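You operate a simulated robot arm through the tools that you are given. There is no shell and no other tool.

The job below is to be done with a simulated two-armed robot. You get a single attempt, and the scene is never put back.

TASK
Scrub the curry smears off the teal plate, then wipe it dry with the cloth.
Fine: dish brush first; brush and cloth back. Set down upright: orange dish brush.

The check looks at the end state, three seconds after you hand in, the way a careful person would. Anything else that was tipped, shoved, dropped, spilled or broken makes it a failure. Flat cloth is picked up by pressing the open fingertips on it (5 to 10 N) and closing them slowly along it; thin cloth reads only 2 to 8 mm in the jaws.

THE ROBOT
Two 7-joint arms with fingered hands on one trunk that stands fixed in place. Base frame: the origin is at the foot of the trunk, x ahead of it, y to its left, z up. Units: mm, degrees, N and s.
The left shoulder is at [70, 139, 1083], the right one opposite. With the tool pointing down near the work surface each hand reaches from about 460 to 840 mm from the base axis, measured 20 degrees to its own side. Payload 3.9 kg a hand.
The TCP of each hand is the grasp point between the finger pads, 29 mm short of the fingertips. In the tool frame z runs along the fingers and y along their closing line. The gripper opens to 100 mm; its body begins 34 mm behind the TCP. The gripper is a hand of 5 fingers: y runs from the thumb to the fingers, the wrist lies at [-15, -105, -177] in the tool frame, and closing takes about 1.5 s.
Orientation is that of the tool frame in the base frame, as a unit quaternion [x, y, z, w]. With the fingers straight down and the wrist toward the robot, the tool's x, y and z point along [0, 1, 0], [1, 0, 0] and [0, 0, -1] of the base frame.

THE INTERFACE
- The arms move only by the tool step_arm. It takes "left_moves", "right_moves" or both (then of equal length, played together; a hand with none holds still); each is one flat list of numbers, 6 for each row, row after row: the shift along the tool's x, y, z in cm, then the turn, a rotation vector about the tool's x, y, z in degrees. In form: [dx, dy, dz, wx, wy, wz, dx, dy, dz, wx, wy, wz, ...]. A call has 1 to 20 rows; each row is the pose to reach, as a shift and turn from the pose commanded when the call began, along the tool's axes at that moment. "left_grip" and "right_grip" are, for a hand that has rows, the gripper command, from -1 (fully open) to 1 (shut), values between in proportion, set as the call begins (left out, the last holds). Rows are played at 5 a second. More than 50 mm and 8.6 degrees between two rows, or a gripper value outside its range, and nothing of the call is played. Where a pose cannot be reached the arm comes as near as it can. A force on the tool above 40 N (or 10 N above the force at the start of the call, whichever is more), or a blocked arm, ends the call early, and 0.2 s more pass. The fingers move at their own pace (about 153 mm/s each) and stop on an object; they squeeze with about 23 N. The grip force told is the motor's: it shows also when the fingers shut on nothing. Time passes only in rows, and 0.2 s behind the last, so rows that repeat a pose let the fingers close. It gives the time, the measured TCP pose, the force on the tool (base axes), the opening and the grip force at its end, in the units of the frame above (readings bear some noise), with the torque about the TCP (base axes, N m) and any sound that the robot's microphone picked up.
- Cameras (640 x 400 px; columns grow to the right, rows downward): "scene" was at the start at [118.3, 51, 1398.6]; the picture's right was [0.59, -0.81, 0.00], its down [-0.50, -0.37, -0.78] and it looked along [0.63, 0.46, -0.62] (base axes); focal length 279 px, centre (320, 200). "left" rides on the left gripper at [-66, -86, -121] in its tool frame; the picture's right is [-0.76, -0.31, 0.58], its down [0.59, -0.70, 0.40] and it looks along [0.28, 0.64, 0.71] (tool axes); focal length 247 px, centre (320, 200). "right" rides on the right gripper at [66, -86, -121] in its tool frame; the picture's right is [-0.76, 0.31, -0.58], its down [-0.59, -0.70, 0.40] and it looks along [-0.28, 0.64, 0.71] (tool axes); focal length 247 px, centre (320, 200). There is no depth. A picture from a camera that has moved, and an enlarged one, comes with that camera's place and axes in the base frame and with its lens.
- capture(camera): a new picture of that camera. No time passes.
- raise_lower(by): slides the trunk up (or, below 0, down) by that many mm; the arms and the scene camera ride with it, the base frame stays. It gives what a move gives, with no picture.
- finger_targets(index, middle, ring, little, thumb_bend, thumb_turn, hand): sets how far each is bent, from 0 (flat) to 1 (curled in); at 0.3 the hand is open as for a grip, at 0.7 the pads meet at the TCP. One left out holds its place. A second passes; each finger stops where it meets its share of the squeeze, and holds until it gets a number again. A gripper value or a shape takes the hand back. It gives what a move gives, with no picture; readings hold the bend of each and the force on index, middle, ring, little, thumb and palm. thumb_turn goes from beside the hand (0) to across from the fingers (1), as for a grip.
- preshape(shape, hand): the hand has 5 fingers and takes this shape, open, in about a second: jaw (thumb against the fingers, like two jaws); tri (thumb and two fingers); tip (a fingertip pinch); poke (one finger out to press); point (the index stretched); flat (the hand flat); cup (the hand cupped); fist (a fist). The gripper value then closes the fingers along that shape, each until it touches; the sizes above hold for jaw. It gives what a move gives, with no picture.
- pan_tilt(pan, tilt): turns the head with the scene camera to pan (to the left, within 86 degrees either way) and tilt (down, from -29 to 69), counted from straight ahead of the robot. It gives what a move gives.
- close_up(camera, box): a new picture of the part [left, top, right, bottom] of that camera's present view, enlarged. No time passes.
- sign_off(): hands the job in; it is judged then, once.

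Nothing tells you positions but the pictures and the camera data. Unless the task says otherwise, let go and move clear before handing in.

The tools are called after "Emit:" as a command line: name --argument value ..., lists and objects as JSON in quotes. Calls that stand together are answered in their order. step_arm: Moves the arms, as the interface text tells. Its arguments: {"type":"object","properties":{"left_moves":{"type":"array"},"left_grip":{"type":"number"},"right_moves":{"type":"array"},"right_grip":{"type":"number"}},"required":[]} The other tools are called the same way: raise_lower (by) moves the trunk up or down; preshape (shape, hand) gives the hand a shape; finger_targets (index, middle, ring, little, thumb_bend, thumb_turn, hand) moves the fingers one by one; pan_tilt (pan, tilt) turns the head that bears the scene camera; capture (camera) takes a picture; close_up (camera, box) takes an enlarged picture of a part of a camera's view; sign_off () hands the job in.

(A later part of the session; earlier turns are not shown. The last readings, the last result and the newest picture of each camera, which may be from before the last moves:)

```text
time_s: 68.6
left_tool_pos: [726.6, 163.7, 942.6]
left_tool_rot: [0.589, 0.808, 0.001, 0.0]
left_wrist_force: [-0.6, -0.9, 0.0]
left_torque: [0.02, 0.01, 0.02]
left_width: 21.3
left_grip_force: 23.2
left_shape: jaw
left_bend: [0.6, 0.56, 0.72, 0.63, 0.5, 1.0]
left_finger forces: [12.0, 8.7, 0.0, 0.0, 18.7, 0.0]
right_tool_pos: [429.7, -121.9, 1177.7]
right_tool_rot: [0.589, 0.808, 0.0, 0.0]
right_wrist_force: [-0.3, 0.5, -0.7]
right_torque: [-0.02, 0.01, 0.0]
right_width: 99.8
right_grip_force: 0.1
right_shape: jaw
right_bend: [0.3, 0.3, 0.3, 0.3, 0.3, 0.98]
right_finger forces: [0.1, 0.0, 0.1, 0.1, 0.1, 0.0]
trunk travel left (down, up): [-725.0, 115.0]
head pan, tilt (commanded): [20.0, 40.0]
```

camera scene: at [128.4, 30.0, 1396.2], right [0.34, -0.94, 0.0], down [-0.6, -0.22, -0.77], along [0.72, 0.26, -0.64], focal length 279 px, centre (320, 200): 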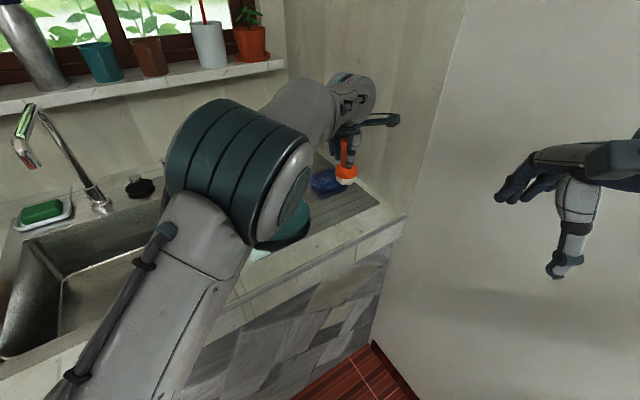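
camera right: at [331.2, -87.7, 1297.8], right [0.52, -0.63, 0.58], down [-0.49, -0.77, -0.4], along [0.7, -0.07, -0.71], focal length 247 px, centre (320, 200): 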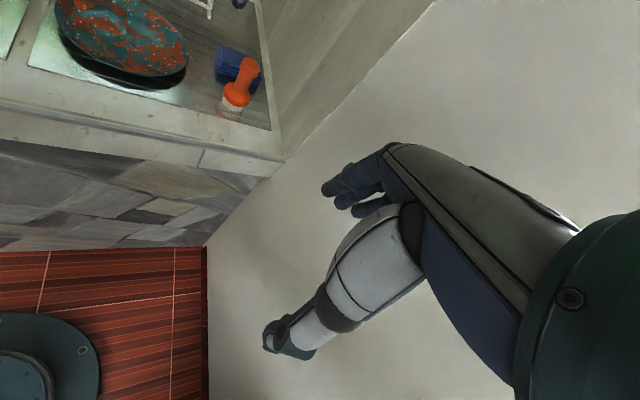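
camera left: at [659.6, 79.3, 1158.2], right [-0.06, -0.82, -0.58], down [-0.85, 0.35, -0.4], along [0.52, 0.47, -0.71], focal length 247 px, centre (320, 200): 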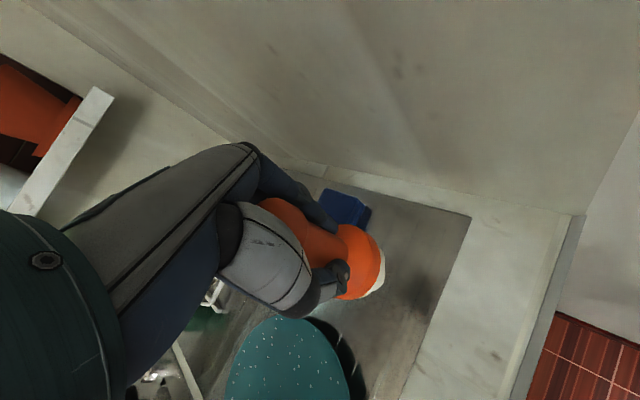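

Emit:
step_arm --left_moves '[0, 0, 0.1, 0, 0, 0, 0, 0, 0.15, 0, 0, 0, 0, 0, 0.15, 0, 0, 0]'

```text
time_s: 69.4
left_tool_pos: [726.6, 163.5, 940.4]
left_tool_rot: [0.589, 0.808, 0.002, 0.0]
left_wrist_force: [1.0, 0.6, 7.3]
left_torque: [0.0, -0.02, 0.0]
left_width: 21.6
left_grip_force: 23.1
left_shape: jaw
left_bend: [0.6, 0.56, 0.72, 0.63, 0.5, 1.0]
left_finger forces: [13.2, 9.3, 0.1, 0.0, 19.8, 0.1]
right_tool_pos: [430.0, -121.4, 1177.9]
right_tool_rot: [0.589, 0.808, 0.0, 0.0]
right_wrist_force: [-0.3, 0.2, 0.3]
right_torque: [-0.01, -0.03, 0.02]
right_width: 99.8
right_grip_force: 0.1
right_shape: jaw
right_bend: [0.3, 0.3, 0.3, 0.3, 0.3, 0.98]
right_finger forces: [0.1, 0.0, 0.1, 0.1, 0.1, 0.0]
trunk travel left (down, up): [-725.0, 115.0]
head pan, tilt (commanded): [20.0, 40.0]
```

The brush is firmly on the board at its original place. I'll ease off, open the fingers fully, and check that it stands before rising.

Emit:
step_arm --left_moves '[0, 0, -0.1, 0, 0, 0, 0, 0, -0.1, 0, 0, 0]'

Emit:
step_arm --left_moves '[0, 0, 0, 0, 0, 0, 0, 0, 0, 0, 0, 0, 0, 0, 0, 0, 0, 0, 0, 0, 0, 0, 0, 0, 0, 0, 0, 0, 0, 0, 0, 0, 0, 0, 0, 0, 0, 0, 0, 0, 0, 0]' --left_grip -0.9

Emit:
close_up --camera "scene" --box '[280, 100, 420, 240]'

Emit:
close_up --camera "left" --box '[220, 120, 480, 360]'

Emit:
close_up --camera "right" --box '[160, 0, 320, 140]'

```text
time_s: 70.0
left_tool_pos: [726.5, 162.5, 942.2]
left_tool_rot: [0.59, 0.808, 0.001, 0.001]
left_wrist_force: [0.5, -1.6, 6.2]
left_torque: [0.03, -0.04, -0.03]
left_width: 21.5
left_grip_force: 22.6
left_shape: jaw
left_bend: [0.6, 0.56, 0.72, 0.63, 0.5, 1.0]
left_finger forces: [13.5, 9.5, 0.1, 0.1, 19.4, 0.0]
right_tool_pos: [429.5, -121.4, 1178.8]
right_tool_rot: [0.589, 0.808, -0.001, 0.0]
right_wrist_force: [-0.1, -0.9, -0.1]
right_torque: [0.02, 0.03, 0.0]
right_width: 99.7
right_grip_force: 0.2
right_shape: jaw
right_bend: [0.3, 0.3, 0.3, 0.3, 0.3, 0.98]
right_finger forces: [0.0, 0.1, 0.0, 0.0, 0.0, 0.1]
trunk travel left (down, up): [-725.0, 115.0]
head pan, tilt (commanded): [20.0, 40.0]
```

```text
time_s: 71.6
left_tool_pos: [727.7, 163.8, 940.9]
left_tool_rot: [0.589, 0.808, 0.0, 0.0]
left_wrist_force: [-0.3, 0.6, 0.1]
left_torque: [0.01, 0.01, 0.01]
left_width: 94.8
left_grip_force: 0.0
left_shape: jaw
left_bend: [0.32, 0.31, 0.27, 0.32, 0.31, 0.98]
left_finger forces: [0.0, 0.0, 0.1, 0.1, 0.0, 0.1]
right_tool_pos: [430.3, -121.0, 1177.9]
right_tool_rot: [0.589, 0.808, 0.0, 0.0]
right_wrist_force: [0.3, 0.0, -0.1]
right_torque: [-0.01, 0.0, 0.02]
right_width: 99.8
right_grip_force: 0.1
right_shape: jaw
right_bend: [0.3, 0.3, 0.3, 0.3, 0.3, 0.98]
right_finger forces: [0.0, 0.1, 0.1, 0.0, 0.0, 0.0]
trunk travel left (down, up): [-725.0, 115.0]
head pan, tilt (commanded): [20.0, 40.0]
```

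```text
2.86 times, centred on (350, 170) of scene
camera zoom: at [128.9, 29.1, 1396.2], right [0.34, -0.94, 0.0], down [-0.6, -0.22, -0.77], along [0.72, 0.26, -0.64], focal length 796 px, centre (234, 286)
```

zoom: 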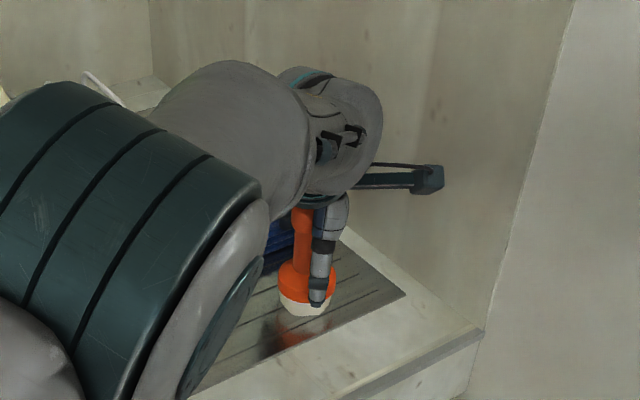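

```text
1.67 times, centred on (350, 240) of left
camera zoom: at [665.5, 75.1, 1060.5], right [-0.06, -0.81, -0.58], down [-0.85, 0.35, -0.4], along [0.52, 0.47, -0.71], focal length 412 px, centre (270, 133)
```

zoom: 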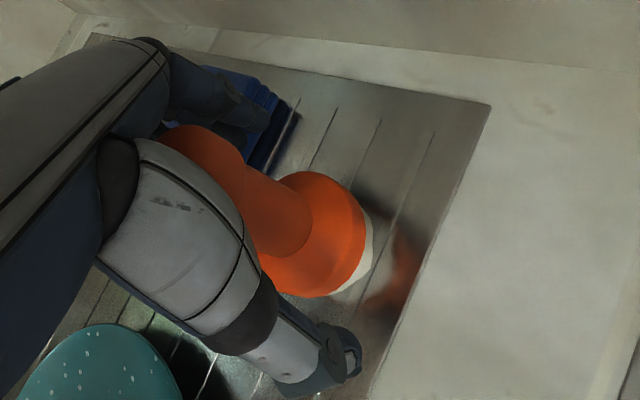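

```text
2.86 times, centred on (240, 70) of right
camera zoom: at [329.1, -86.6, 1298.5], right [0.52, -0.63, 0.58], down [-0.49, -0.78, -0.4], along [0.7, -0.07, -0.71], focal length 706 px, centre (549, 571)
```

zoom: 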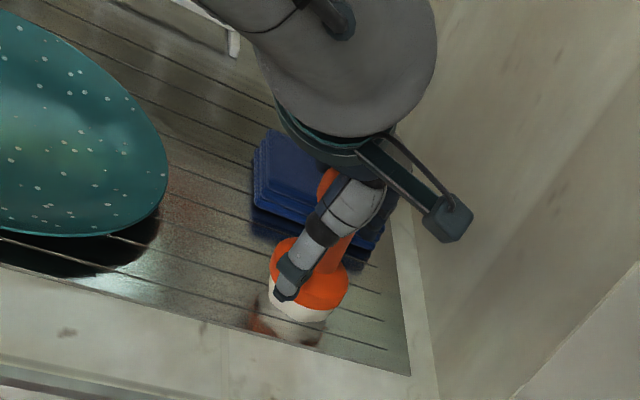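

Released and standing. I'll rise straight up.

Emit:
step_arm --left_moves '[0, 0, -2.0, 0, 0, 0, 0, 0, -5.0, 0, 0, 0, 0, 0, -8.0, 0, 0, 0, 0, 0, -12.0, 0, 0, 0, 0, 0, -16.0, 0, 0, 0, 0, 0, -20.0, 0, 0, 0]' --left_grip -1

Emit:
close_up --camera "scene" --box '[220, 100, 420, 240]'

Emit:
close_up --camera "right" --box '[160, 0, 320, 140]'

Emit:
close_up --camera "left" --box '[280, 140, 500, 300]'

```text
time_s: 73.0
left_tool_pos: [723.8, 163.0, 1142.4]
left_tool_rot: [0.589, 0.808, 0.0, 0.0]
left_wrist_force: [0.6, 0.0, 0.0]
left_torque: [-0.01, -0.04, -0.02]
left_width: 99.9
left_grip_force: 0.1
left_shape: jaw
left_bend: [0.3, 0.3, 0.3, 0.3, 0.3, 0.98]
left_finger forces: [0.0, 0.1, 0.1, 0.0, 0.0, 0.0]
right_tool_pos: [429.5, -122.7, 1178.3]
right_tool_rot: [0.589, 0.808, -0.001, 0.0]
right_wrist_force: [-0.8, 0.0, -0.2]
right_torque: [-0.02, 0.01, -0.04]
right_width: 100.3
right_grip_force: 0.1
right_shape: jaw
right_bend: [0.3, 0.3, 0.3, 0.3, 0.3, 0.98]
right_finger forces: [0.0, 0.0, 0.1, 0.1, 0.0, 0.0]
trunk travel left (down, up): [-725.0, 115.0]
head pan, tilt (commanded): [20.0, 40.0]
```

```text
2.86 times, centred on (320, 170) of scene
camera zoom: at [128.2, 29.1, 1396.2], right [0.34, -0.94, 0.0], down [-0.6, -0.22, -0.77], along [0.72, 0.26, -0.64], focal length 796 px, centre (320, 286)
```

zoom: 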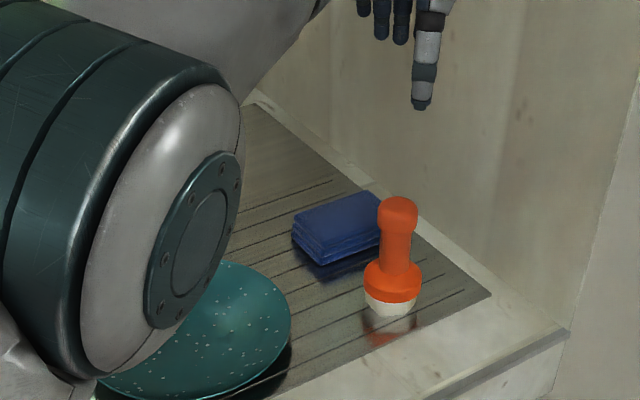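

```text
2.86 times, centred on (240, 70) of right
camera zoom: at [328.5, -86.5, 1298.7], right [0.52, -0.63, 0.58], down [-0.49, -0.78, -0.4], along [0.7, -0.07, -0.71], focal length 706 px, centre (549, 571)
```

zoom: 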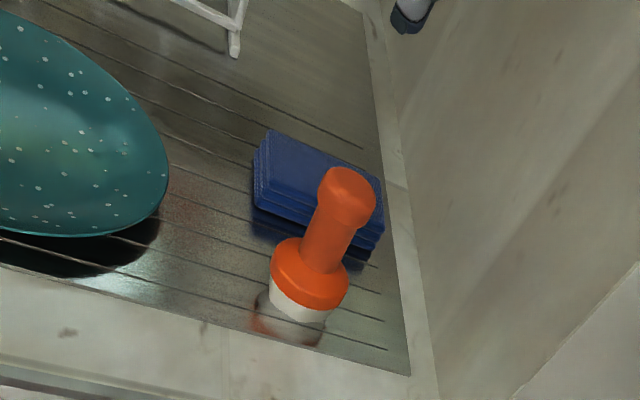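

```text
2.50 times, centred on (390, 220) of left
camera zoom: at [662.8, 74.3, 1261.9], right [-0.06, -0.81, -0.58], down [-0.85, 0.35, -0.4], along [0.52, 0.47, -0.71], focal length 617 px, centre (145, 150)
```

zoom: 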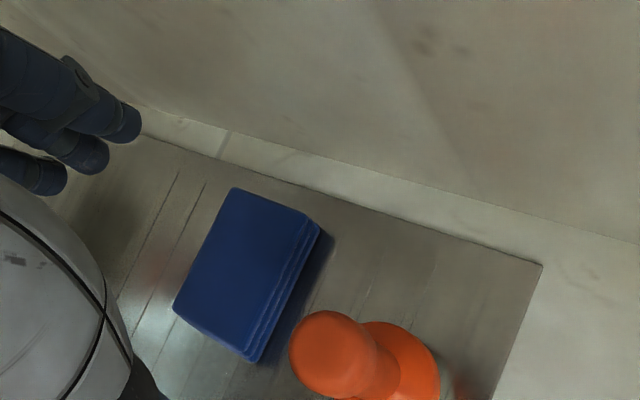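

The brush stands upright back at its place. Next is the folded blue cloth at about (808, 243). I'll move the open hand above it, staying clear of the brush, and look.

Emit:
step_arm --left_moves '[1.6, 2.4, 0, 0, 0, 0, 3.1, 4.8, 0, 0, 0, 0, 4.7, 7.2, 0, 0, 0, 0, 6.24, 9.53, 1.0, 0, 0, 0, 6.24, 9.53, 5.0, 0, 0, 0, 6.24, 9.53, 9.0, 0, 0, 0, 6.24, 9.53, 10.0, 0, 0, 0, 6.24, 9.53, 10.0, 0, 0, 0]' --left_grip -1

Emit:
capture --camera "left"

Emit:
close_up --camera "scene" --box '[240, 80, 420, 240]'

Emit:
close_up --camera "right" --box '[160, 0, 320, 140]'

```text
time_s: 74.8
left_tool_pos: [788.5, 252.5, 1038.4]
left_tool_rot: [0.59, 0.808, 0.0, 0.0]
left_wrist_force: [0.5, -0.7, -1.5]
left_torque: [0.04, 0.05, 0.0]
left_width: 99.8
left_grip_force: 0.0
left_shape: jaw
left_bend: [0.3, 0.3, 0.3, 0.3, 0.3, 0.98]
left_finger forces: [0.0, 0.0, 0.0, 0.1, 0.1, 0.0]
left hand out of reach, approached as far as the arm can: row 2, 3, 4, 5, 6, 7, 8
right_tool_pos: [430.8, -122.4, 1177.9]
right_tool_rot: [0.589, 0.808, 0.0, -0.001]
right_wrist_force: [-0.5, 0.0, 0.8]
right_torque: [-0.01, -0.01, -0.02]
right_width: 99.8
right_grip_force: 0.2
right_shape: jaw
right_bend: [0.3, 0.3, 0.3, 0.3, 0.3, 0.98]
right_finger forces: [0.1, 0.0, 0.1, 0.0, 0.0, 0.0]
trunk travel left (down, up): [-725.0, 115.0]
head pan, tilt (commanded): [20.0, 40.0]
```

```text
taken
camera left: at [727.3, 163.7, 1157.7], right [-0.06, -0.81, -0.58], down [-0.85, 0.35, -0.4], along [0.52, 0.47, -0.71], focal length 247 px, centre (320, 200)
```

left: 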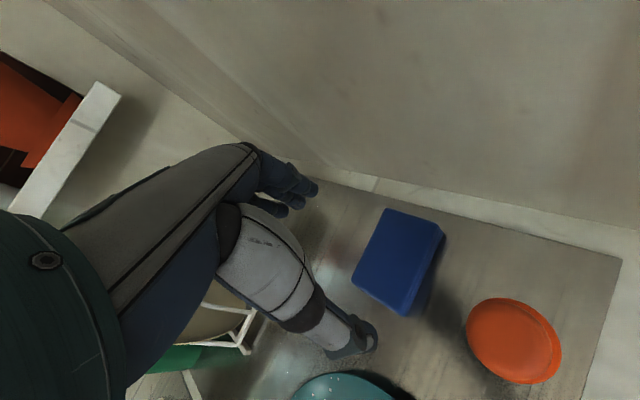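

```text
2.50 times, centred on (330, 160) of scene
camera zoom: at [129.7, 29.1, 1396.1], right [0.34, -0.94, 0.0], down [-0.6, -0.22, -0.77], along [0.72, 0.26, -0.64], focal length 697 px, centre (295, 300)
```

zoom: 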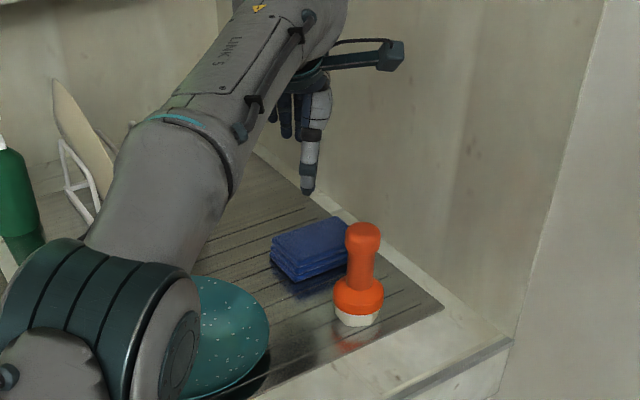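

```text
2.86 times, centred on (240, 70) of right
camera zoom: at [329.9, -86.6, 1298.3], right [0.52, -0.63, 0.58], down [-0.49, -0.78, -0.4], along [0.7, -0.07, -0.71], focal length 706 px, centre (549, 571)
```

zoom: 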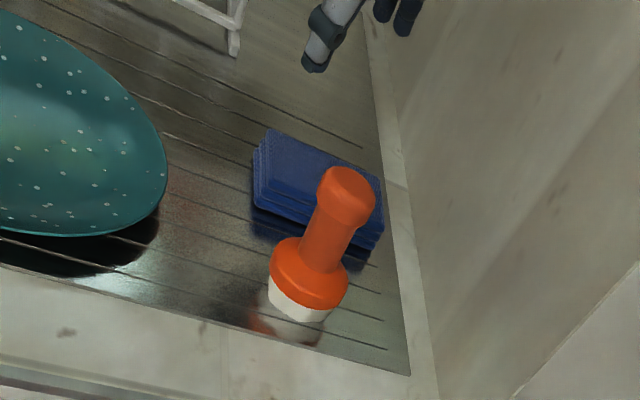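

Emit:
close_up --camera "left" --box '[320, 180, 480, 340]'

```text
2.50 times, centred on (400, 260) of left
camera zoom: at [727.3, 163.7, 1157.7], right [-0.06, -0.81, -0.58], down [-0.85, 0.35, -0.4], along [0.52, 0.47, -0.71], focal length 617 px, centre (120, 50)
```

zoom: 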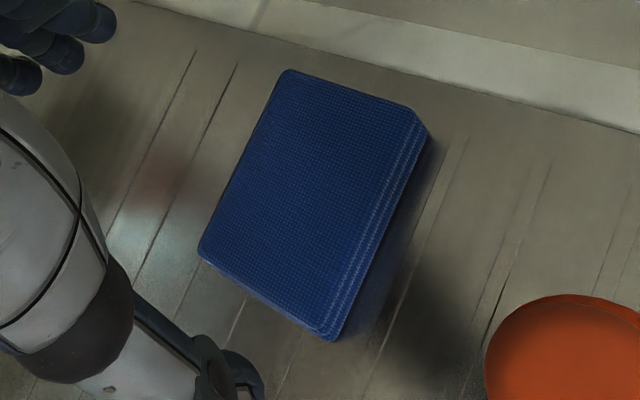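

The cloth is a folded stack centred at about (813, 244), right at the edge of reach. I'll half-close the fingers to about 50 mm and lower them toward its top.

Emit:
step_arm --left_moves '[-0.3, 0, 2.0, 0, 0, 0, -0.54, 0.04, 5.0, 0, 0, 0, -0.54, 0.04, 8.0, 0, 0, 0, -0.54, 0.04, 10.0, 0, 0, 0, -0.54, 0.04, 10.0, 0, 0, 0]' --left_grip 0

Emit:
capture --camera "left"

Emit:
close_up --camera "scene" --box '[270, 80, 400, 210]'

Emit:
close_up --camera "right" --box '[160, 0, 320, 140]'

```text
time_s: 76.0
left_tool_pos: [799.7, 246.9, 939.8]
left_tool_rot: [0.589, 0.808, 0.0, -0.001]
left_wrist_force: [-0.2, 0.7, -0.1]
left_torque: [0.01, -0.02, 0.01]
left_width: 50.4
left_grip_force: 0.0
left_shape: jaw
left_bend: [0.41, 0.42, 0.74, 0.49, 0.35, 1.0]
left_finger forces: [0.0, 0.0, 0.1, 0.0, 0.0, 0.1]
left hand out of reach, approached as far as the arm can: row 2, 3, 4, 5
right_tool_pos: [430.0, -120.8, 1178.9]
right_tool_rot: [0.589, 0.808, 0.0, 0.0]
right_wrist_force: [-0.8, -0.1, -0.2]
right_torque: [-0.02, -0.01, 0.02]
right_width: 99.9
right_grip_force: 0.0
right_shape: jaw
right_bend: [0.3, 0.3, 0.3, 0.3, 0.3, 0.98]
right_finger forces: [0.1, 0.0, 0.1, 0.1, 0.0, 0.0]
trunk travel left (down, up): [-725.0, 115.0]
head pan, tilt (commanded): [20.0, 40.0]
```

```text
taken
camera left: at [737.9, 159.7, 1059.6], right [-0.06, -0.81, -0.58], down [-0.85, 0.35, -0.4], along [0.52, 0.47, -0.71], focal length 247 px, centre (320, 200)
```

left: 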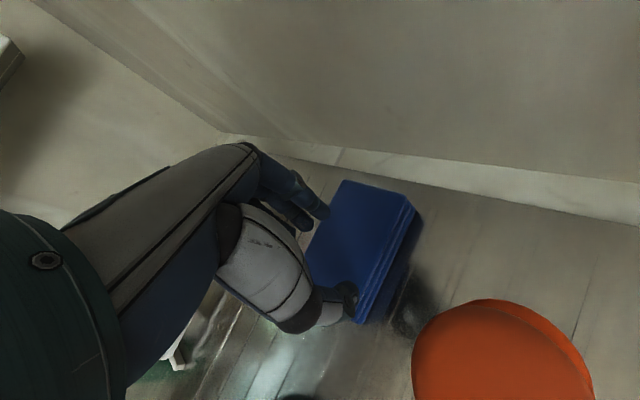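

```text
3.08 times, centred on (335, 145) of scene
camera zoom: at [128.4, 28.9, 1396.3], right [0.34, -0.94, 0.0], down [-0.6, -0.22, -0.77], along [0.72, 0.26, -0.64], focal length 858 px, centre (274, 369)
```

zoom: 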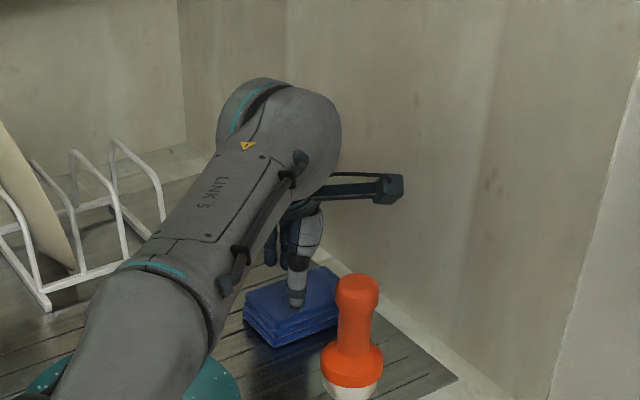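

```text
2.86 times, centred on (240, 70) of right
camera zoom: at [328.7, -86.7, 1298.7], right [0.52, -0.63, 0.58], down [-0.49, -0.78, -0.4], along [0.7, -0.07, -0.71], focal length 706 px, centre (549, 571)
```

zoom: 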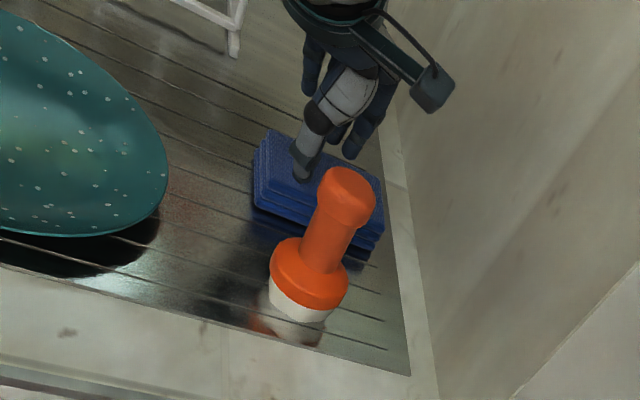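

Emit:
step_arm --left_moves '[0, 0, 0.4, 0, 0, 0, 0, 0, 0.8, 0, 0, 0, 0, 0, 0.8, 0, 0, 0]'

Emit:
step_arm --left_moves '[0, 0, 0.2, 0, 0, 0, 0, 0, 0.4, 0, 0, 0, 0, 0, 0.4, 0, 0, 0]'

```text
time_s: 76.8
left_tool_pos: [799.5, 249.7, 931.8]
left_tool_rot: [0.589, 0.808, 0.0, -0.001]
left_wrist_force: [-0.3, -0.5, -0.4]
left_torque: [0.04, 0.03, 0.03]
left_width: 50.2
left_grip_force: 0.0
left_shape: jaw
left_bend: [0.41, 0.42, 0.74, 0.49, 0.35, 1.0]
left_finger forces: [0.0, 0.0, 0.1, 0.1, 0.1, 0.0]
right_tool_pos: [430.1, -120.8, 1177.9]
right_tool_rot: [0.589, 0.808, 0.0, 0.0]
right_wrist_force: [-0.4, 0.0, 0.4]
right_torque: [0.0, 0.01, 0.02]
right_width: 99.9
right_grip_force: 0.0
right_shape: jaw
right_bend: [0.3, 0.3, 0.3, 0.3, 0.3, 0.98]
right_finger forces: [0.0, 0.0, 0.0, 0.0, 0.0, 0.1]
trunk travel left (down, up): [-725.0, 115.0]
head pan, tilt (commanded): [20.0, 40.0]
```

```text
time_s: 77.6
left_tool_pos: [800.1, 247.9, 927.3]
left_tool_rot: [0.589, 0.808, -0.001, 0.001]
left_wrist_force: [1.2, 0.1, -0.1]
left_torque: [0.0, -0.01, 0.02]
left_width: 50.2
left_grip_force: 0.0
left_shape: jaw
left_bend: [0.41, 0.42, 0.74, 0.49, 0.35, 1.0]
left_finger forces: [0.0, 0.0, 0.0, 0.0, 0.1, 0.0]
right_tool_pos: [430.0, -120.8, 1178.4]
right_tool_rot: [0.589, 0.808, 0.0, 0.001]
right_wrist_force: [0.3, -0.2, 0.1]
right_torque: [-0.02, 0.01, 0.02]
right_width: 99.9
right_grip_force: 0.1
right_shape: jaw
right_bend: [0.3, 0.3, 0.3, 0.3, 0.3, 0.98]
right_finger forces: [0.0, 0.0, 0.0, 0.0, 0.1, 0.1]
trunk travel left (down, up): [-725.0, 115.0]
head pan, tilt (commanded): [20.0, 40.0]
```

Emit:
step_arm --left_moves '[0, 0, 0.2, 0, 0, 0, 0, 0, 0.3, 0, 0, 0, 0, 0, 0.3, 0, 0, 0]'

Emit:
step_arm --left_moves '[0, 0, 0.1, 0, 0, 0, 0, 0, 0.2, 0, 0, 0, 0, 0, 0.2, 0, 0, 0]'

```text
time_s: 78.4
left_tool_pos: [800.3, 248.5, 926.3]
left_tool_rot: [0.59, 0.807, 0.0, -0.001]
left_wrist_force: [1.1, 0.3, 3.7]
left_torque: [0.03, -0.1, 0.01]
left_width: 50.7
left_grip_force: 0.2
left_shape: jaw
left_bend: [0.41, 0.42, 0.74, 0.49, 0.35, 1.0]
left_finger forces: [0.0, 3.0, 0.0, 0.0, 0.0, 0.1]
right_tool_pos: [429.7, -120.8, 1177.9]
right_tool_rot: [0.588, 0.809, 0.001, 0.0]
right_wrist_force: [0.0, 0.3, 0.3]
right_torque: [-0.02, 0.02, -0.03]
right_width: 99.8
right_grip_force: 0.0
right_shape: jaw
right_bend: [0.3, 0.3, 0.3, 0.3, 0.3, 0.98]
right_finger forces: [0.0, 0.1, 0.0, 0.1, 0.0, 0.1]
trunk travel left (down, up): [-725.0, 115.0]
head pan, tilt (commanded): [20.0, 40.0]
```

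```text
time_s: 79.2
left_tool_pos: [799.3, 248.4, 925.3]
left_tool_rot: [0.589, 0.808, 0.001, 0.001]
left_wrist_force: [1.6, 0.6, 7.9]
left_torque: [0.17, -0.3, 0.0]
left_width: 51.0
left_grip_force: 0.1
left_shape: jaw
left_bend: [0.41, 0.41, 0.74, 0.49, 0.35, 1.0]
left_finger forces: [0.0, 8.4, 0.0, 0.0, 0.1, 0.0]
right_tool_pos: [428.7, -122.4, 1177.9]
right_tool_rot: [0.589, 0.808, 0.0, 0.001]
right_wrist_force: [-0.1, -0.8, -1.0]
right_torque: [-0.01, -0.01, -0.02]
right_width: 99.6
right_grip_force: 0.1
right_shape: jaw
right_bend: [0.3, 0.3, 0.3, 0.3, 0.3, 0.98]
right_finger forces: [0.1, 0.0, 0.1, 0.0, 0.2, 0.0]
trunk travel left (down, up): [-725.0, 115.0]
head pan, tilt (commanded): [20.0, 40.0]
```

The fingertips press on the cloth with about 8 N. I'll close slowly along it in small increments.

Emit:
step_arm --left_moves '[0, 0, 0, 0, 0, 0, 0, 0, 0, 0, 0, 0]' --left_grip 0.2

Emit:
step_arm --left_moves '[0, 0, 0, 0, 0, 0, 0, 0, 0, 0, 0, 0]' --left_grip 0.4

Emit:
close_up --camera "left" --box '[240, 140, 480, 360]'

Emit:
close_up --camera "right" --box '[200, 30, 280, 100]'

```text
time_s: 79.8
left_tool_pos: [799.3, 249.0, 923.7]
left_tool_rot: [0.589, 0.808, -0.001, 0.0]
left_wrist_force: [-0.4, 0.8, 4.6]
left_torque: [-0.04, -0.03, 0.03]
left_width: 6.8
left_grip_force: 22.9
left_shape: jaw
left_bend: [0.7, 0.75, 0.7, 0.7, 0.77, 1.0]
left_finger forces: [0.0, 0.0, 0.0, 0.1, 0.0, 0.0]
right_tool_pos: [429.6, -121.3, 1177.4]
right_tool_rot: [0.589, 0.808, 0.0, 0.0]
right_wrist_force: [-0.6, -1.1, 0.6]
right_torque: [0.0, 0.01, -0.01]
right_width: 99.8
right_grip_force: 0.0
right_shape: jaw
right_bend: [0.3, 0.3, 0.3, 0.3, 0.3, 0.98]
right_finger forces: [0.0, 0.0, 0.0, 0.0, 0.1, 0.1]
trunk travel left (down, up): [-725.0, 115.0]
head pan, tilt (commanded): [20.0, 40.0]
```

```text
time_s: 80.4
left_tool_pos: [799.5, 248.0, 925.8]
left_tool_rot: [0.589, 0.808, 0.0, -0.001]
left_wrist_force: [-0.6, -0.3, 10.1]
left_torque: [0.01, 0.02, -0.03]
left_width: 29.5
left_grip_force: 0.0
left_shape: jaw
left_bend: [0.5, 0.53, 0.74, 0.54, 0.74, 1.0]
left_finger forces: [1.2, 2.3, 0.1, 0.0, 5.2, 0.1]
right_tool_pos: [429.4, -121.8, 1178.1]
right_tool_rot: [0.59, 0.808, 0.0, 0.001]
right_wrist_force: [0.1, 0.8, 1.2]
right_torque: [-0.02, 0.0, 0.02]
right_width: 99.9
right_grip_force: 0.0
right_shape: jaw
right_bend: [0.3, 0.3, 0.3, 0.3, 0.3, 0.98]
right_finger forces: [0.0, 0.0, 0.1, 0.0, 0.1, 0.0]
trunk travel left (down, up): [-725.0, 115.0]
head pan, tilt (commanded): [20.0, 40.0]
```

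```text
1.82 times, centred on (360, 250) of left
camera zoom: at [737.6, 159.5, 1044.9], right [-0.06, -0.81, -0.58], down [-0.85, 0.35, -0.4], along [0.52, 0.47, -0.71], focal length 449 px, centre (247, 109)
```

zoom: 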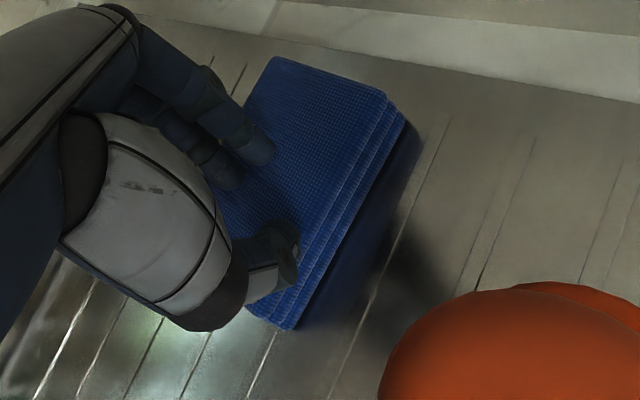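

```text
5.71 times, centred on (240, 65) of right
camera zoom: at [327.5, -87.1, 1299.0], right [0.52, -0.63, 0.58], down [-0.49, -0.78, -0.4], along [0.7, -0.07, -0.71], focal length 1411 px, centre (777, 971)
```

zoom: 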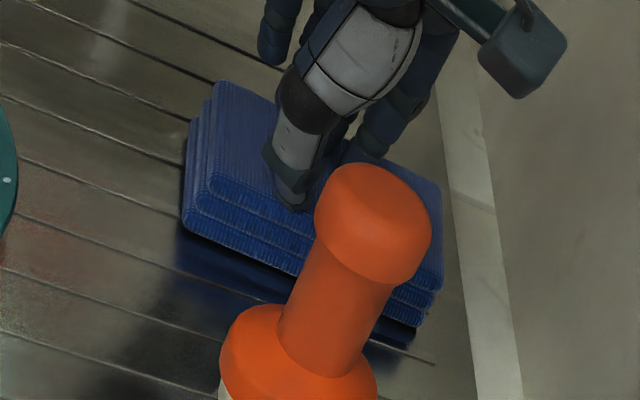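

At the first increment the jaws read 6.8 mm with full grip force, meaning the cloth was caught, and my next command re-opened them. I'll re-open to 50 mm, restore the light press and close again, this time holding it shut.

Emit:
step_arm --left_moves '[0, 0, 0, 0, 0, 0, 0, 0, 0, 0, 0, 0, 0, 0, 0, 0, 0, 0]' --left_grip 0

```text
time_s: 81.2
left_tool_pos: [798.1, 248.6, 924.9]
left_tool_rot: [0.589, 0.808, -0.001, 0.0]
left_wrist_force: [-2.4, -0.3, 8.3]
left_torque: [0.04, -0.19, -0.01]
left_width: 48.7
left_grip_force: 0.1
left_shape: jaw
left_bend: [0.41, 0.44, 0.74, 0.49, 0.36, 1.0]
left_finger forces: [2.6, 5.5, 0.0, 0.0, 0.0, 0.0]
right_tool_pos: [428.6, -122.6, 1178.3]
right_tool_rot: [0.59, 0.808, 0.001, 0.001]
right_wrist_force: [0.3, 0.2, 0.0]
right_torque: [-0.01, 0.01, 0.01]
right_width: 99.6
right_grip_force: 0.0
right_shape: jaw
right_bend: [0.3, 0.3, 0.3, 0.3, 0.3, 0.98]
right_finger forces: [0.0, 0.1, 0.0, 0.0, 0.0, 0.0]
trunk travel left (down, up): [-725.0, 115.0]
head pan, tilt (commanded): [20.0, 40.0]
```

Emit:
step_arm --left_moves '[0, 0, 0, 0, 0, 0, 0, 0, 0, 0, 0, 0]' --left_grip 0.2

Emit:
close_up --camera "left" --box '[240, 140, 480, 360]'

```text
time_s: 81.8
left_tool_pos: [799.1, 247.6, 924.9]
left_tool_rot: [0.589, 0.808, 0.0, 0.0]
left_wrist_force: [1.6, -0.7, 9.8]
left_torque: [0.17, -0.32, -0.03]
left_width: 41.6
left_grip_force: 0.0
left_shape: jaw
left_bend: [0.44, 0.45, 0.75, 0.52, 0.41, 1.0]
left_finger forces: [0.7, 9.6, 0.0, 0.0, 0.0, 0.0]
right_tool_pos: [430.0, -122.3, 1179.2]
right_tool_rot: [0.589, 0.808, 0.001, 0.001]
right_wrist_force: [0.0, -0.8, 1.1]
right_torque: [0.0, 0.01, 0.01]
right_width: 100.1
right_grip_force: 0.0
right_shape: jaw
right_bend: [0.3, 0.3, 0.3, 0.3, 0.3, 0.98]
right_finger forces: [0.0, 0.0, 0.1, 0.0, 0.0, 0.0]
trunk travel left (down, up): [-725.0, 115.0]
head pan, tilt (commanded): [20.0, 40.0]
```

```text
1.82 times, centred on (360, 250) of left
camera zoom: at [737.5, 159.6, 1044.8], right [-0.06, -0.81, -0.58], down [-0.85, 0.35, -0.4], along [0.52, 0.47, -0.71], focal length 449 px, centre (247, 109)
```

zoom: 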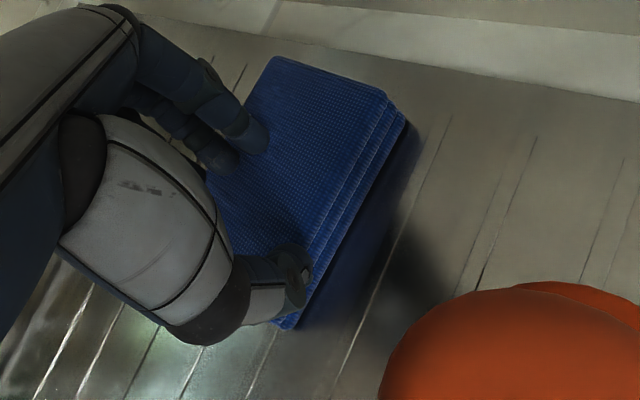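

Emit:
step_arm --left_moves '[0, 0, -0.05, 0, 0, 0, 0, 0, -0.05, 0, 0, 0]' --left_grip 0.35

Emit:
step_arm --left_moves '[0, 0, 0, 0, 0, 0, 0, 0, 0, 0, 0, 0]' --left_grip 0.5

```text
time_s: 82.4
left_tool_pos: [797.4, 249.0, 923.0]
left_tool_rot: [0.589, 0.808, -0.001, -0.002]
left_wrist_force: [-1.0, 0.8, 6.4]
left_torque: [-0.01, -0.04, 0.01]
left_width: 6.1
left_grip_force: 22.8
left_shape: jaw
left_bend: [0.69, 0.75, 0.7, 0.7, 0.76, 1.0]
left_finger forces: [0.1, 0.1, 0.1, 0.0, 0.1, 0.0]
right_tool_pos: [429.6, -120.8, 1178.5]
right_tool_rot: [0.589, 0.808, 0.001, 0.001]
right_wrist_force: [0.6, -0.2, -0.6]
right_torque: [0.01, 0.0, 0.02]
right_width: 99.8
right_grip_force: 0.0
right_shape: jaw
right_bend: [0.3, 0.3, 0.3, 0.3, 0.3, 0.98]
right_finger forces: [0.1, 0.0, 0.1, 0.0, 0.0, 0.0]
trunk travel left (down, up): [-725.0, 115.0]
head pan, tilt (commanded): [20.0, 40.0]
```

```text
time_s: 83.0
left_tool_pos: [797.6, 248.1, 924.9]
left_tool_rot: [0.589, 0.808, 0.0, 0.001]
left_wrist_force: [0.0, -0.9, 8.4]
left_torque: [-0.02, -0.03, -0.02]
left_width: 24.8
left_grip_force: 0.0
left_shape: jaw
left_bend: [0.55, 0.56, 0.74, 0.54, 0.74, 1.0]
left_finger forces: [2.6, 2.6, 0.0, 0.0, 3.1, 0.1]
right_tool_pos: [429.2, -121.9, 1177.5]
right_tool_rot: [0.589, 0.808, 0.0, 0.001]
right_wrist_force: [0.7, -0.4, -0.2]
right_torque: [-0.03, 0.02, 0.02]
right_width: 99.9
right_grip_force: 0.1
right_shape: jaw
right_bend: [0.3, 0.3, 0.3, 0.3, 0.3, 0.98]
right_finger forces: [0.0, 0.1, 0.0, 0.0, 0.0, 0.0]
trunk travel left (down, up): [-725.0, 115.0]
head pan, tilt (commanded): [20.0, 40.0]
```

That caught it again (6.1 mm, 22.8 N). I'll now close fully from here and keep that command.

Emit:
step_arm --left_moves '[0, 0, 0, 0, 0, 0, 0, 0, 0, 0, 0, 0]' --left_grip 1

Emit:
close_up --camera "left" --box '[240, 140, 480, 360]'

Emit:
close_up --camera "right" --box '[200, 30, 280, 100]'

```text
time_s: 83.6
left_tool_pos: [799.2, 248.9, 923.6]
left_tool_rot: [0.589, 0.808, -0.001, -0.001]
left_wrist_force: [0.0, 1.3, 6.7]
left_torque: [0.01, -0.06, -0.02]
left_width: 4.4
left_grip_force: 22.9
left_shape: jaw
left_bend: [0.69, 0.72, 0.7, 0.7, 0.76, 1.0]
left_finger forces: [0.0, 6.1, 0.0, 0.0, 0.0, 0.0]
right_tool_pos: [429.8, -120.6, 1179.0]
right_tool_rot: [0.589, 0.808, 0.001, 0.0]
right_wrist_force: [0.1, 1.3, -0.3]
right_torque: [0.0, -0.02, -0.04]
right_width: 99.7
right_grip_force: 0.0
right_shape: jaw
right_bend: [0.3, 0.3, 0.3, 0.3, 0.3, 0.98]
right_finger forces: [0.1, 0.0, 0.0, 0.0, 0.1, 0.0]
trunk travel left (down, up): [-725.0, 115.0]
head pan, tilt (commanded): [20.0, 40.0]
```

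```text
1.82 times, centred on (360, 250) of left
camera zoom: at [737.9, 160.0, 1043.7], right [-0.06, -0.81, -0.58], down [-0.85, 0.35, -0.4], along [0.52, 0.47, -0.71], focal length 449 px, centre (247, 109)
```

zoom: 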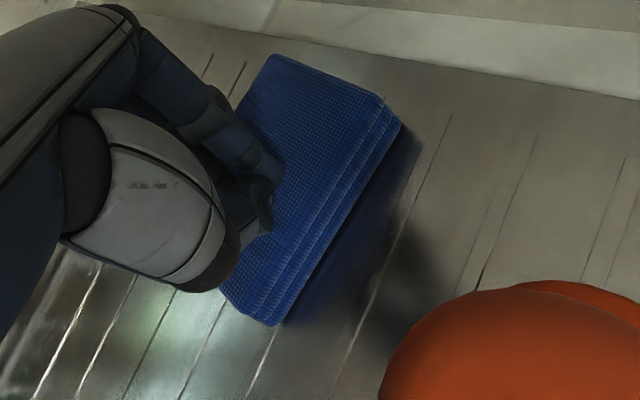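

```text
5.71 times, centred on (240, 65) of right
camera zoom: at [328.1, -86.7, 1298.8], right [0.52, -0.63, 0.58], down [-0.49, -0.78, -0.4], along [0.7, -0.07, -0.71], focal length 1411 px, centre (777, 971)
```

zoom: 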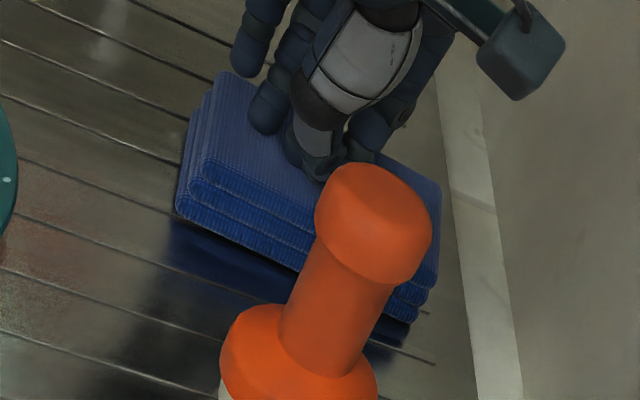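

The jaws read 4.4 mm with the cloth apparently pinched. I'll lift gently and see whether it comes along.

Emit:
step_arm --left_moves '[0, 0, -0.5, 0, 0, 0, 0, 0, -1.0, 0, 0, 0, 0, 0, -2.0, 0, 0, 0, 0, 0, -3.0, 0, 0, 0, 0, 0, -3.0, 0, 0, 0]'

Emit:
close_up --camera "left" --box '[240, 140, 480, 360]'

Emit:
close_up --camera "right" --box '[200, 20, 280, 100]'

Emit:
close_up --camera "scene" --box '[290, 110, 390, 220]'

```text
time_s: 84.8
left_tool_pos: [797.4, 248.8, 952.4]
left_tool_rot: [0.589, 0.808, 0.0, 0.0]
left_wrist_force: [-0.8, -0.5, 0.2]
left_torque: [0.0, -0.02, 0.0]
left_width: 3.8
left_grip_force: 23.0
left_shape: jaw
left_bend: [0.68, 0.72, 0.7, 0.7, 0.76, 1.0]
left_finger forces: [0.0, 0.1, 0.0, 0.1, 0.0, 0.0]
right_tool_pos: [431.1, -121.1, 1177.7]
right_tool_rot: [0.589, 0.808, -0.001, 0.0]
right_wrist_force: [-0.2, 0.2, 0.6]
right_torque: [0.0, -0.04, 0.01]
right_width: 100.0
right_grip_force: 0.0
right_shape: jaw
right_bend: [0.3, 0.3, 0.3, 0.3, 0.3, 0.98]
right_finger forces: [0.0, 0.0, 0.1, 0.1, 0.0, 0.1]
trunk travel left (down, up): [-725.0, 115.0]
head pan, tilt (commanded): [20.0, 40.0]
```

```text
1.82 times, centred on (360, 250) of left
camera zoom: at [737.5, 160.6, 1072.2], right [-0.06, -0.81, -0.58], down [-0.85, 0.35, -0.4], along [0.52, 0.47, -0.71], focal length 449 px, centre (247, 109)
```

zoom: 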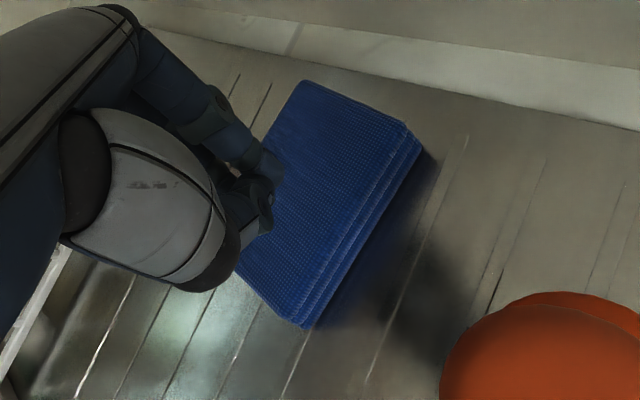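

```text
5.00 times, centred on (240, 60) of right
camera zoom: at [329.2, -86.5, 1298.5], right [0.52, -0.63, 0.58], down [-0.49, -0.78, -0.4], along [0.7, -0.07, -0.71], focal length 1235 px, centre (720, 900)
```

zoom: 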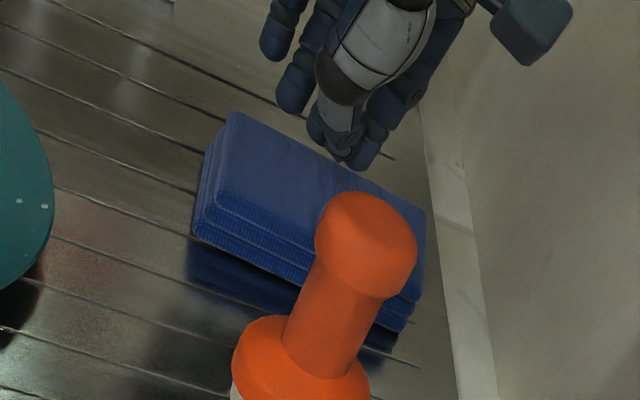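

```text
3.64 times, centred on (340, 165) of scene
camera zoom: at [129.0, 29.1, 1396.2], right [0.34, -0.94, 0.0], down [-0.6, -0.22, -0.77], along [0.72, 0.26, -0.64], focal length 1014 px, centre (247, 327)
```

zoom: 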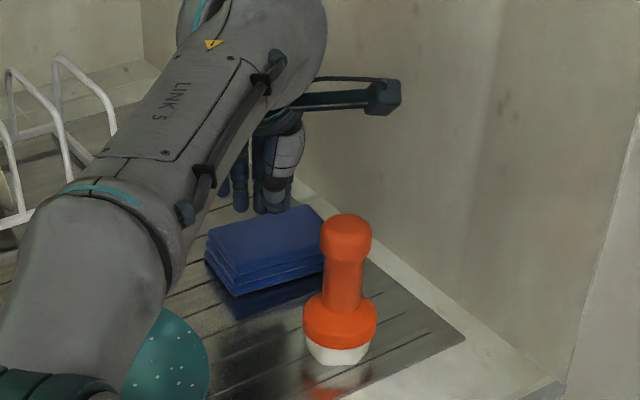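

It did not come along. Comparing the readings, the catch happened exactly when closing from about 50 mm at 7–8 N and was then undone by my next command. I'll open to 50 mm, press again, close, and lift without changing the grip.

Emit:
step_arm --left_moves '[0, 0, 0, 0, 0, 0, 0, 0, 0, 0, 0, 0, 0, 0, 1.5, 0, 0, 0, 0, 0, 2.5, 0, 0, 0, 0, 0, 2.9, 0, 0, 0, 0, 0, 3.0, 0, 0, 0, 0, 0, 3.0, 0, 0, 0]' --left_grip 0

```text
time_s: 86.4
left_tool_pos: [799.5, 248.5, 925.2]
left_tool_rot: [0.589, 0.808, 0.001, 0.001]
left_wrist_force: [0.3, 1.2, 7.8]
left_torque: [0.19, -0.26, 0.01]
left_width: 50.5
left_grip_force: 0.1
left_shape: jaw
left_bend: [0.41, 0.42, 0.74, 0.49, 0.36, 1.0]
left_finger forces: [0.1, 7.4, 0.1, 0.0, 0.0, 0.0]
right_tool_pos: [429.5, -121.9, 1177.9]
right_tool_rot: [0.588, 0.809, 0.001, 0.0]
right_wrist_force: [-0.2, 1.2, -0.2]
right_torque: [-0.02, 0.0, 0.01]
right_width: 100.1
right_grip_force: 0.1
right_shape: jaw
right_bend: [0.3, 0.3, 0.3, 0.3, 0.3, 0.98]
right_finger forces: [0.0, 0.1, 0.0, 0.0, 0.1, 0.0]
trunk travel left (down, up): [-725.0, 115.0]
head pan, tilt (commanded): [20.0, 40.0]
```

Emit:
step_arm --left_moves '[0, 0, 0, 0, 0, 0, 0, 0, 0, 0, 0, 0]' --left_grip 0.2

Emit:
close_up --camera "left" --box '[240, 140, 480, 360]'

```text
time_s: 87.0
left_tool_pos: [798.5, 249.8, 926.4]
left_tool_rot: [0.589, 0.808, 0.0, 0.0]
left_wrist_force: [3.4, 1.8, 12.4]
left_torque: [0.28, -0.49, -0.02]
left_width: 43.0
left_grip_force: 0.1
left_shape: jaw
left_bend: [0.44, 0.43, 0.75, 0.52, 0.41, 1.0]
left_finger forces: [0.1, 11.9, 0.0, 0.0, 0.0, 0.0]
right_tool_pos: [428.1, -121.0, 1178.2]
right_tool_rot: [0.588, 0.809, 0.0, 0.001]
right_wrist_force: [0.5, 0.2, 0.1]
right_torque: [-0.03, 0.01, 0.01]
right_width: 100.0
right_grip_force: 0.1
right_shape: jaw
right_bend: [0.3, 0.3, 0.3, 0.3, 0.3, 0.98]
right_finger forces: [0.1, 0.1, 0.0, 0.0, 0.0, 0.0]
trunk travel left (down, up): [-725.0, 115.0]
head pan, tilt (commanded): [20.0, 40.0]
```

```text
1.82 times, centred on (360, 250) of left
camera zoom: at [737.5, 160.4, 1045.3], right [-0.06, -0.81, -0.58], down [-0.85, 0.35, -0.4], along [0.53, 0.47, -0.71], focal length 449 px, centre (247, 109)
```

zoom: 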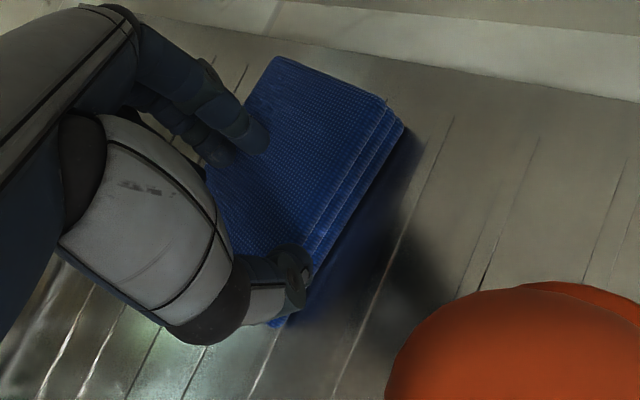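

Emit:
step_arm --left_moves '[0, 0, -0.12, 0, 0, 0, 0, 0, -0.12, 0, 0, 0]'

```text
time_s: 87.6
left_tool_pos: [799.1, 248.2, 926.4]
left_tool_rot: [0.589, 0.808, 0.0, 0.0]
left_wrist_force: [3.8, 2.3, 11.1]
left_torque: [0.29, -0.44, 0.01]
left_width: 43.0
left_grip_force: 0.1
left_shape: jaw
left_bend: [0.44, 0.42, 0.75, 0.52, 0.41, 1.0]
left_finger forces: [0.1, 11.8, 0.0, 0.0, 0.1, 0.1]
right_tool_pos: [429.0, -122.2, 1178.9]
right_tool_rot: [0.589, 0.808, 0.0, 0.0]
right_wrist_force: [-0.2, 0.0, 0.6]
right_torque: [0.0, 0.03, 0.0]
right_width: 99.6
right_grip_force: 0.2
right_shape: jaw
right_bend: [0.3, 0.3, 0.3, 0.3, 0.3, 0.98]
right_finger forces: [0.0, 0.1, 0.1, 0.0, 0.0, 0.0]
trunk travel left (down, up): [-725.0, 115.0]
head pan, tilt (commanded): [20.0, 40.0]
```

Emit:
step_arm --left_moves '[0, 0, -0.12, 0, 0, 0, 0, 0, -0.12, 0, 0, 0]'

```text
time_s: 88.2
left_tool_pos: [799.1, 248.0, 926.2]
left_tool_rot: [0.59, 0.808, -0.001, 0.0]
left_wrist_force: [3.1, 2.2, 9.0]
left_torque: [0.2, -0.38, -0.03]
left_width: 42.9
left_grip_force: 0.0
left_shape: jaw
left_bend: [0.44, 0.42, 0.75, 0.52, 0.41, 1.0]
left_finger forces: [0.0, 9.3, 0.1, 0.0, 0.0, 0.0]
right_tool_pos: [429.0, -121.4, 1177.8]
right_tool_rot: [0.589, 0.808, 0.001, 0.0]
right_wrist_force: [0.1, 0.2, 0.2]
right_torque: [0.01, -0.02, 0.02]
right_width: 99.8
right_grip_force: 0.0
right_shape: jaw
right_bend: [0.3, 0.3, 0.3, 0.3, 0.3, 0.98]
right_finger forces: [0.0, 0.0, 0.0, 0.0, 0.0, 0.0]
trunk travel left (down, up): [-725.0, 115.0]
head pan, tilt (commanded): [20.0, 40.0]
```

Emit:
step_arm --left_moves '[0, 0, -0.05, 0, 0, 0, 0, 0, -0.05, 0, 0, 0]' --left_grip 0.35

Emit:
close_up --camera "left" --box '[240, 140, 480, 360]'

```text
time_s: 88.8
left_tool_pos: [799.5, 248.3, 925.3]
left_tool_rot: [0.589, 0.808, -0.001, -0.001]
left_wrist_force: [3.2, 1.1, 7.4]
left_torque: [0.16, -0.23, 0.01]
left_width: 34.4
left_grip_force: 0.0
left_shape: jaw
left_bend: [0.48, 0.47, 0.75, 0.54, 0.44, 1.0]
left_finger forces: [0.1, 7.4, 0.0, 0.1, 0.0, 0.0]
right_tool_pos: [430.2, -121.2, 1178.3]
right_tool_rot: [0.589, 0.808, 0.0, 0.001]
right_wrist_force: [-0.2, -0.5, -0.5]
right_torque: [0.0, -0.01, -0.01]
right_width: 100.0
right_grip_force: 0.0
right_shape: jaw
right_bend: [0.3, 0.3, 0.3, 0.3, 0.3, 0.98]
right_finger forces: [0.0, 0.0, 0.0, 0.0, 0.0, 0.0]
trunk travel left (down, up): [-725.0, 115.0]
head pan, tilt (commanded): [20.0, 40.0]
```

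```text
1.82 times, centred on (360, 250) of left
camera zoom: at [737.9, 160.2, 1046.0], right [-0.06, -0.81, -0.58], down [-0.85, 0.35, -0.4], along [0.52, 0.47, -0.71], focal length 449 px, centre (247, 109)
```

zoom: 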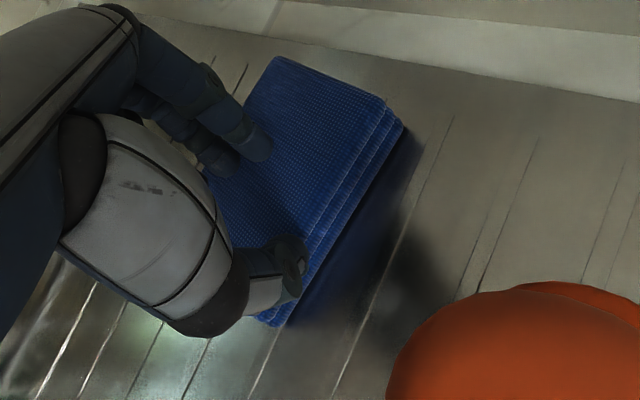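

Emit:
step_arm --left_moves '[0, 0, 0, 0, 0, 0, 0, 0, 0, 0, 0, 0]' --left_grip 0.5

Emit:
close_up --camera "left" --box '[240, 140, 480, 360]'

```text
time_s: 89.4
left_tool_pos: [800.0, 249.0, 926.3]
left_tool_rot: [0.59, 0.808, -0.001, -0.001]
left_wrist_force: [2.4, 1.1, 6.0]
left_torque: [0.13, -0.16, 0.01]
left_width: 26.1
left_grip_force: 0.0
left_shape: jaw
left_bend: [0.53, 0.52, 0.74, 0.54, 0.48, 1.0]
left_finger forces: [0.1, 6.0, 0.0, 0.0, 0.1, 0.0]
right_tool_pos: [429.9, -121.8, 1177.8]
right_tool_rot: [0.59, 0.808, 0.0, 0.0]
right_wrist_force: [-0.7, 0.7, 0.6]
right_torque: [0.03, -0.01, 0.0]
right_width: 99.8
right_grip_force: 0.1
right_shape: jaw
right_bend: [0.3, 0.3, 0.3, 0.3, 0.3, 0.98]
right_finger forces: [0.0, 0.1, 0.0, 0.1, 0.0, 0.0]
trunk travel left (down, up): [-725.0, 115.0]
head pan, tilt (commanded): [20.0, 40.0]
```

```text
1.82 times, centred on (360, 250) of left
camera zoom: at [738.0, 160.1, 1045.9], right [-0.06, -0.81, -0.58], down [-0.85, 0.35, -0.4], along [0.52, 0.47, -0.71], focal length 449 px, centre (247, 109)
```

zoom: 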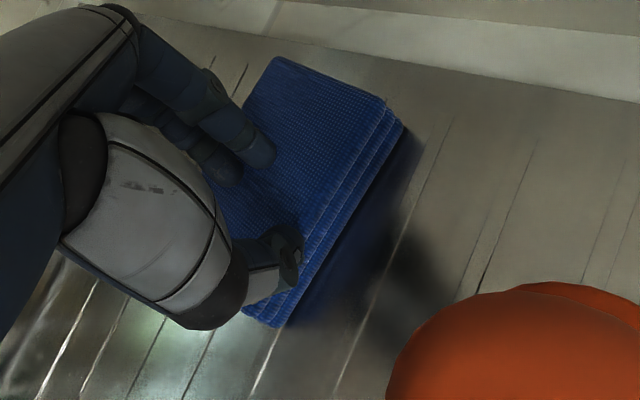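

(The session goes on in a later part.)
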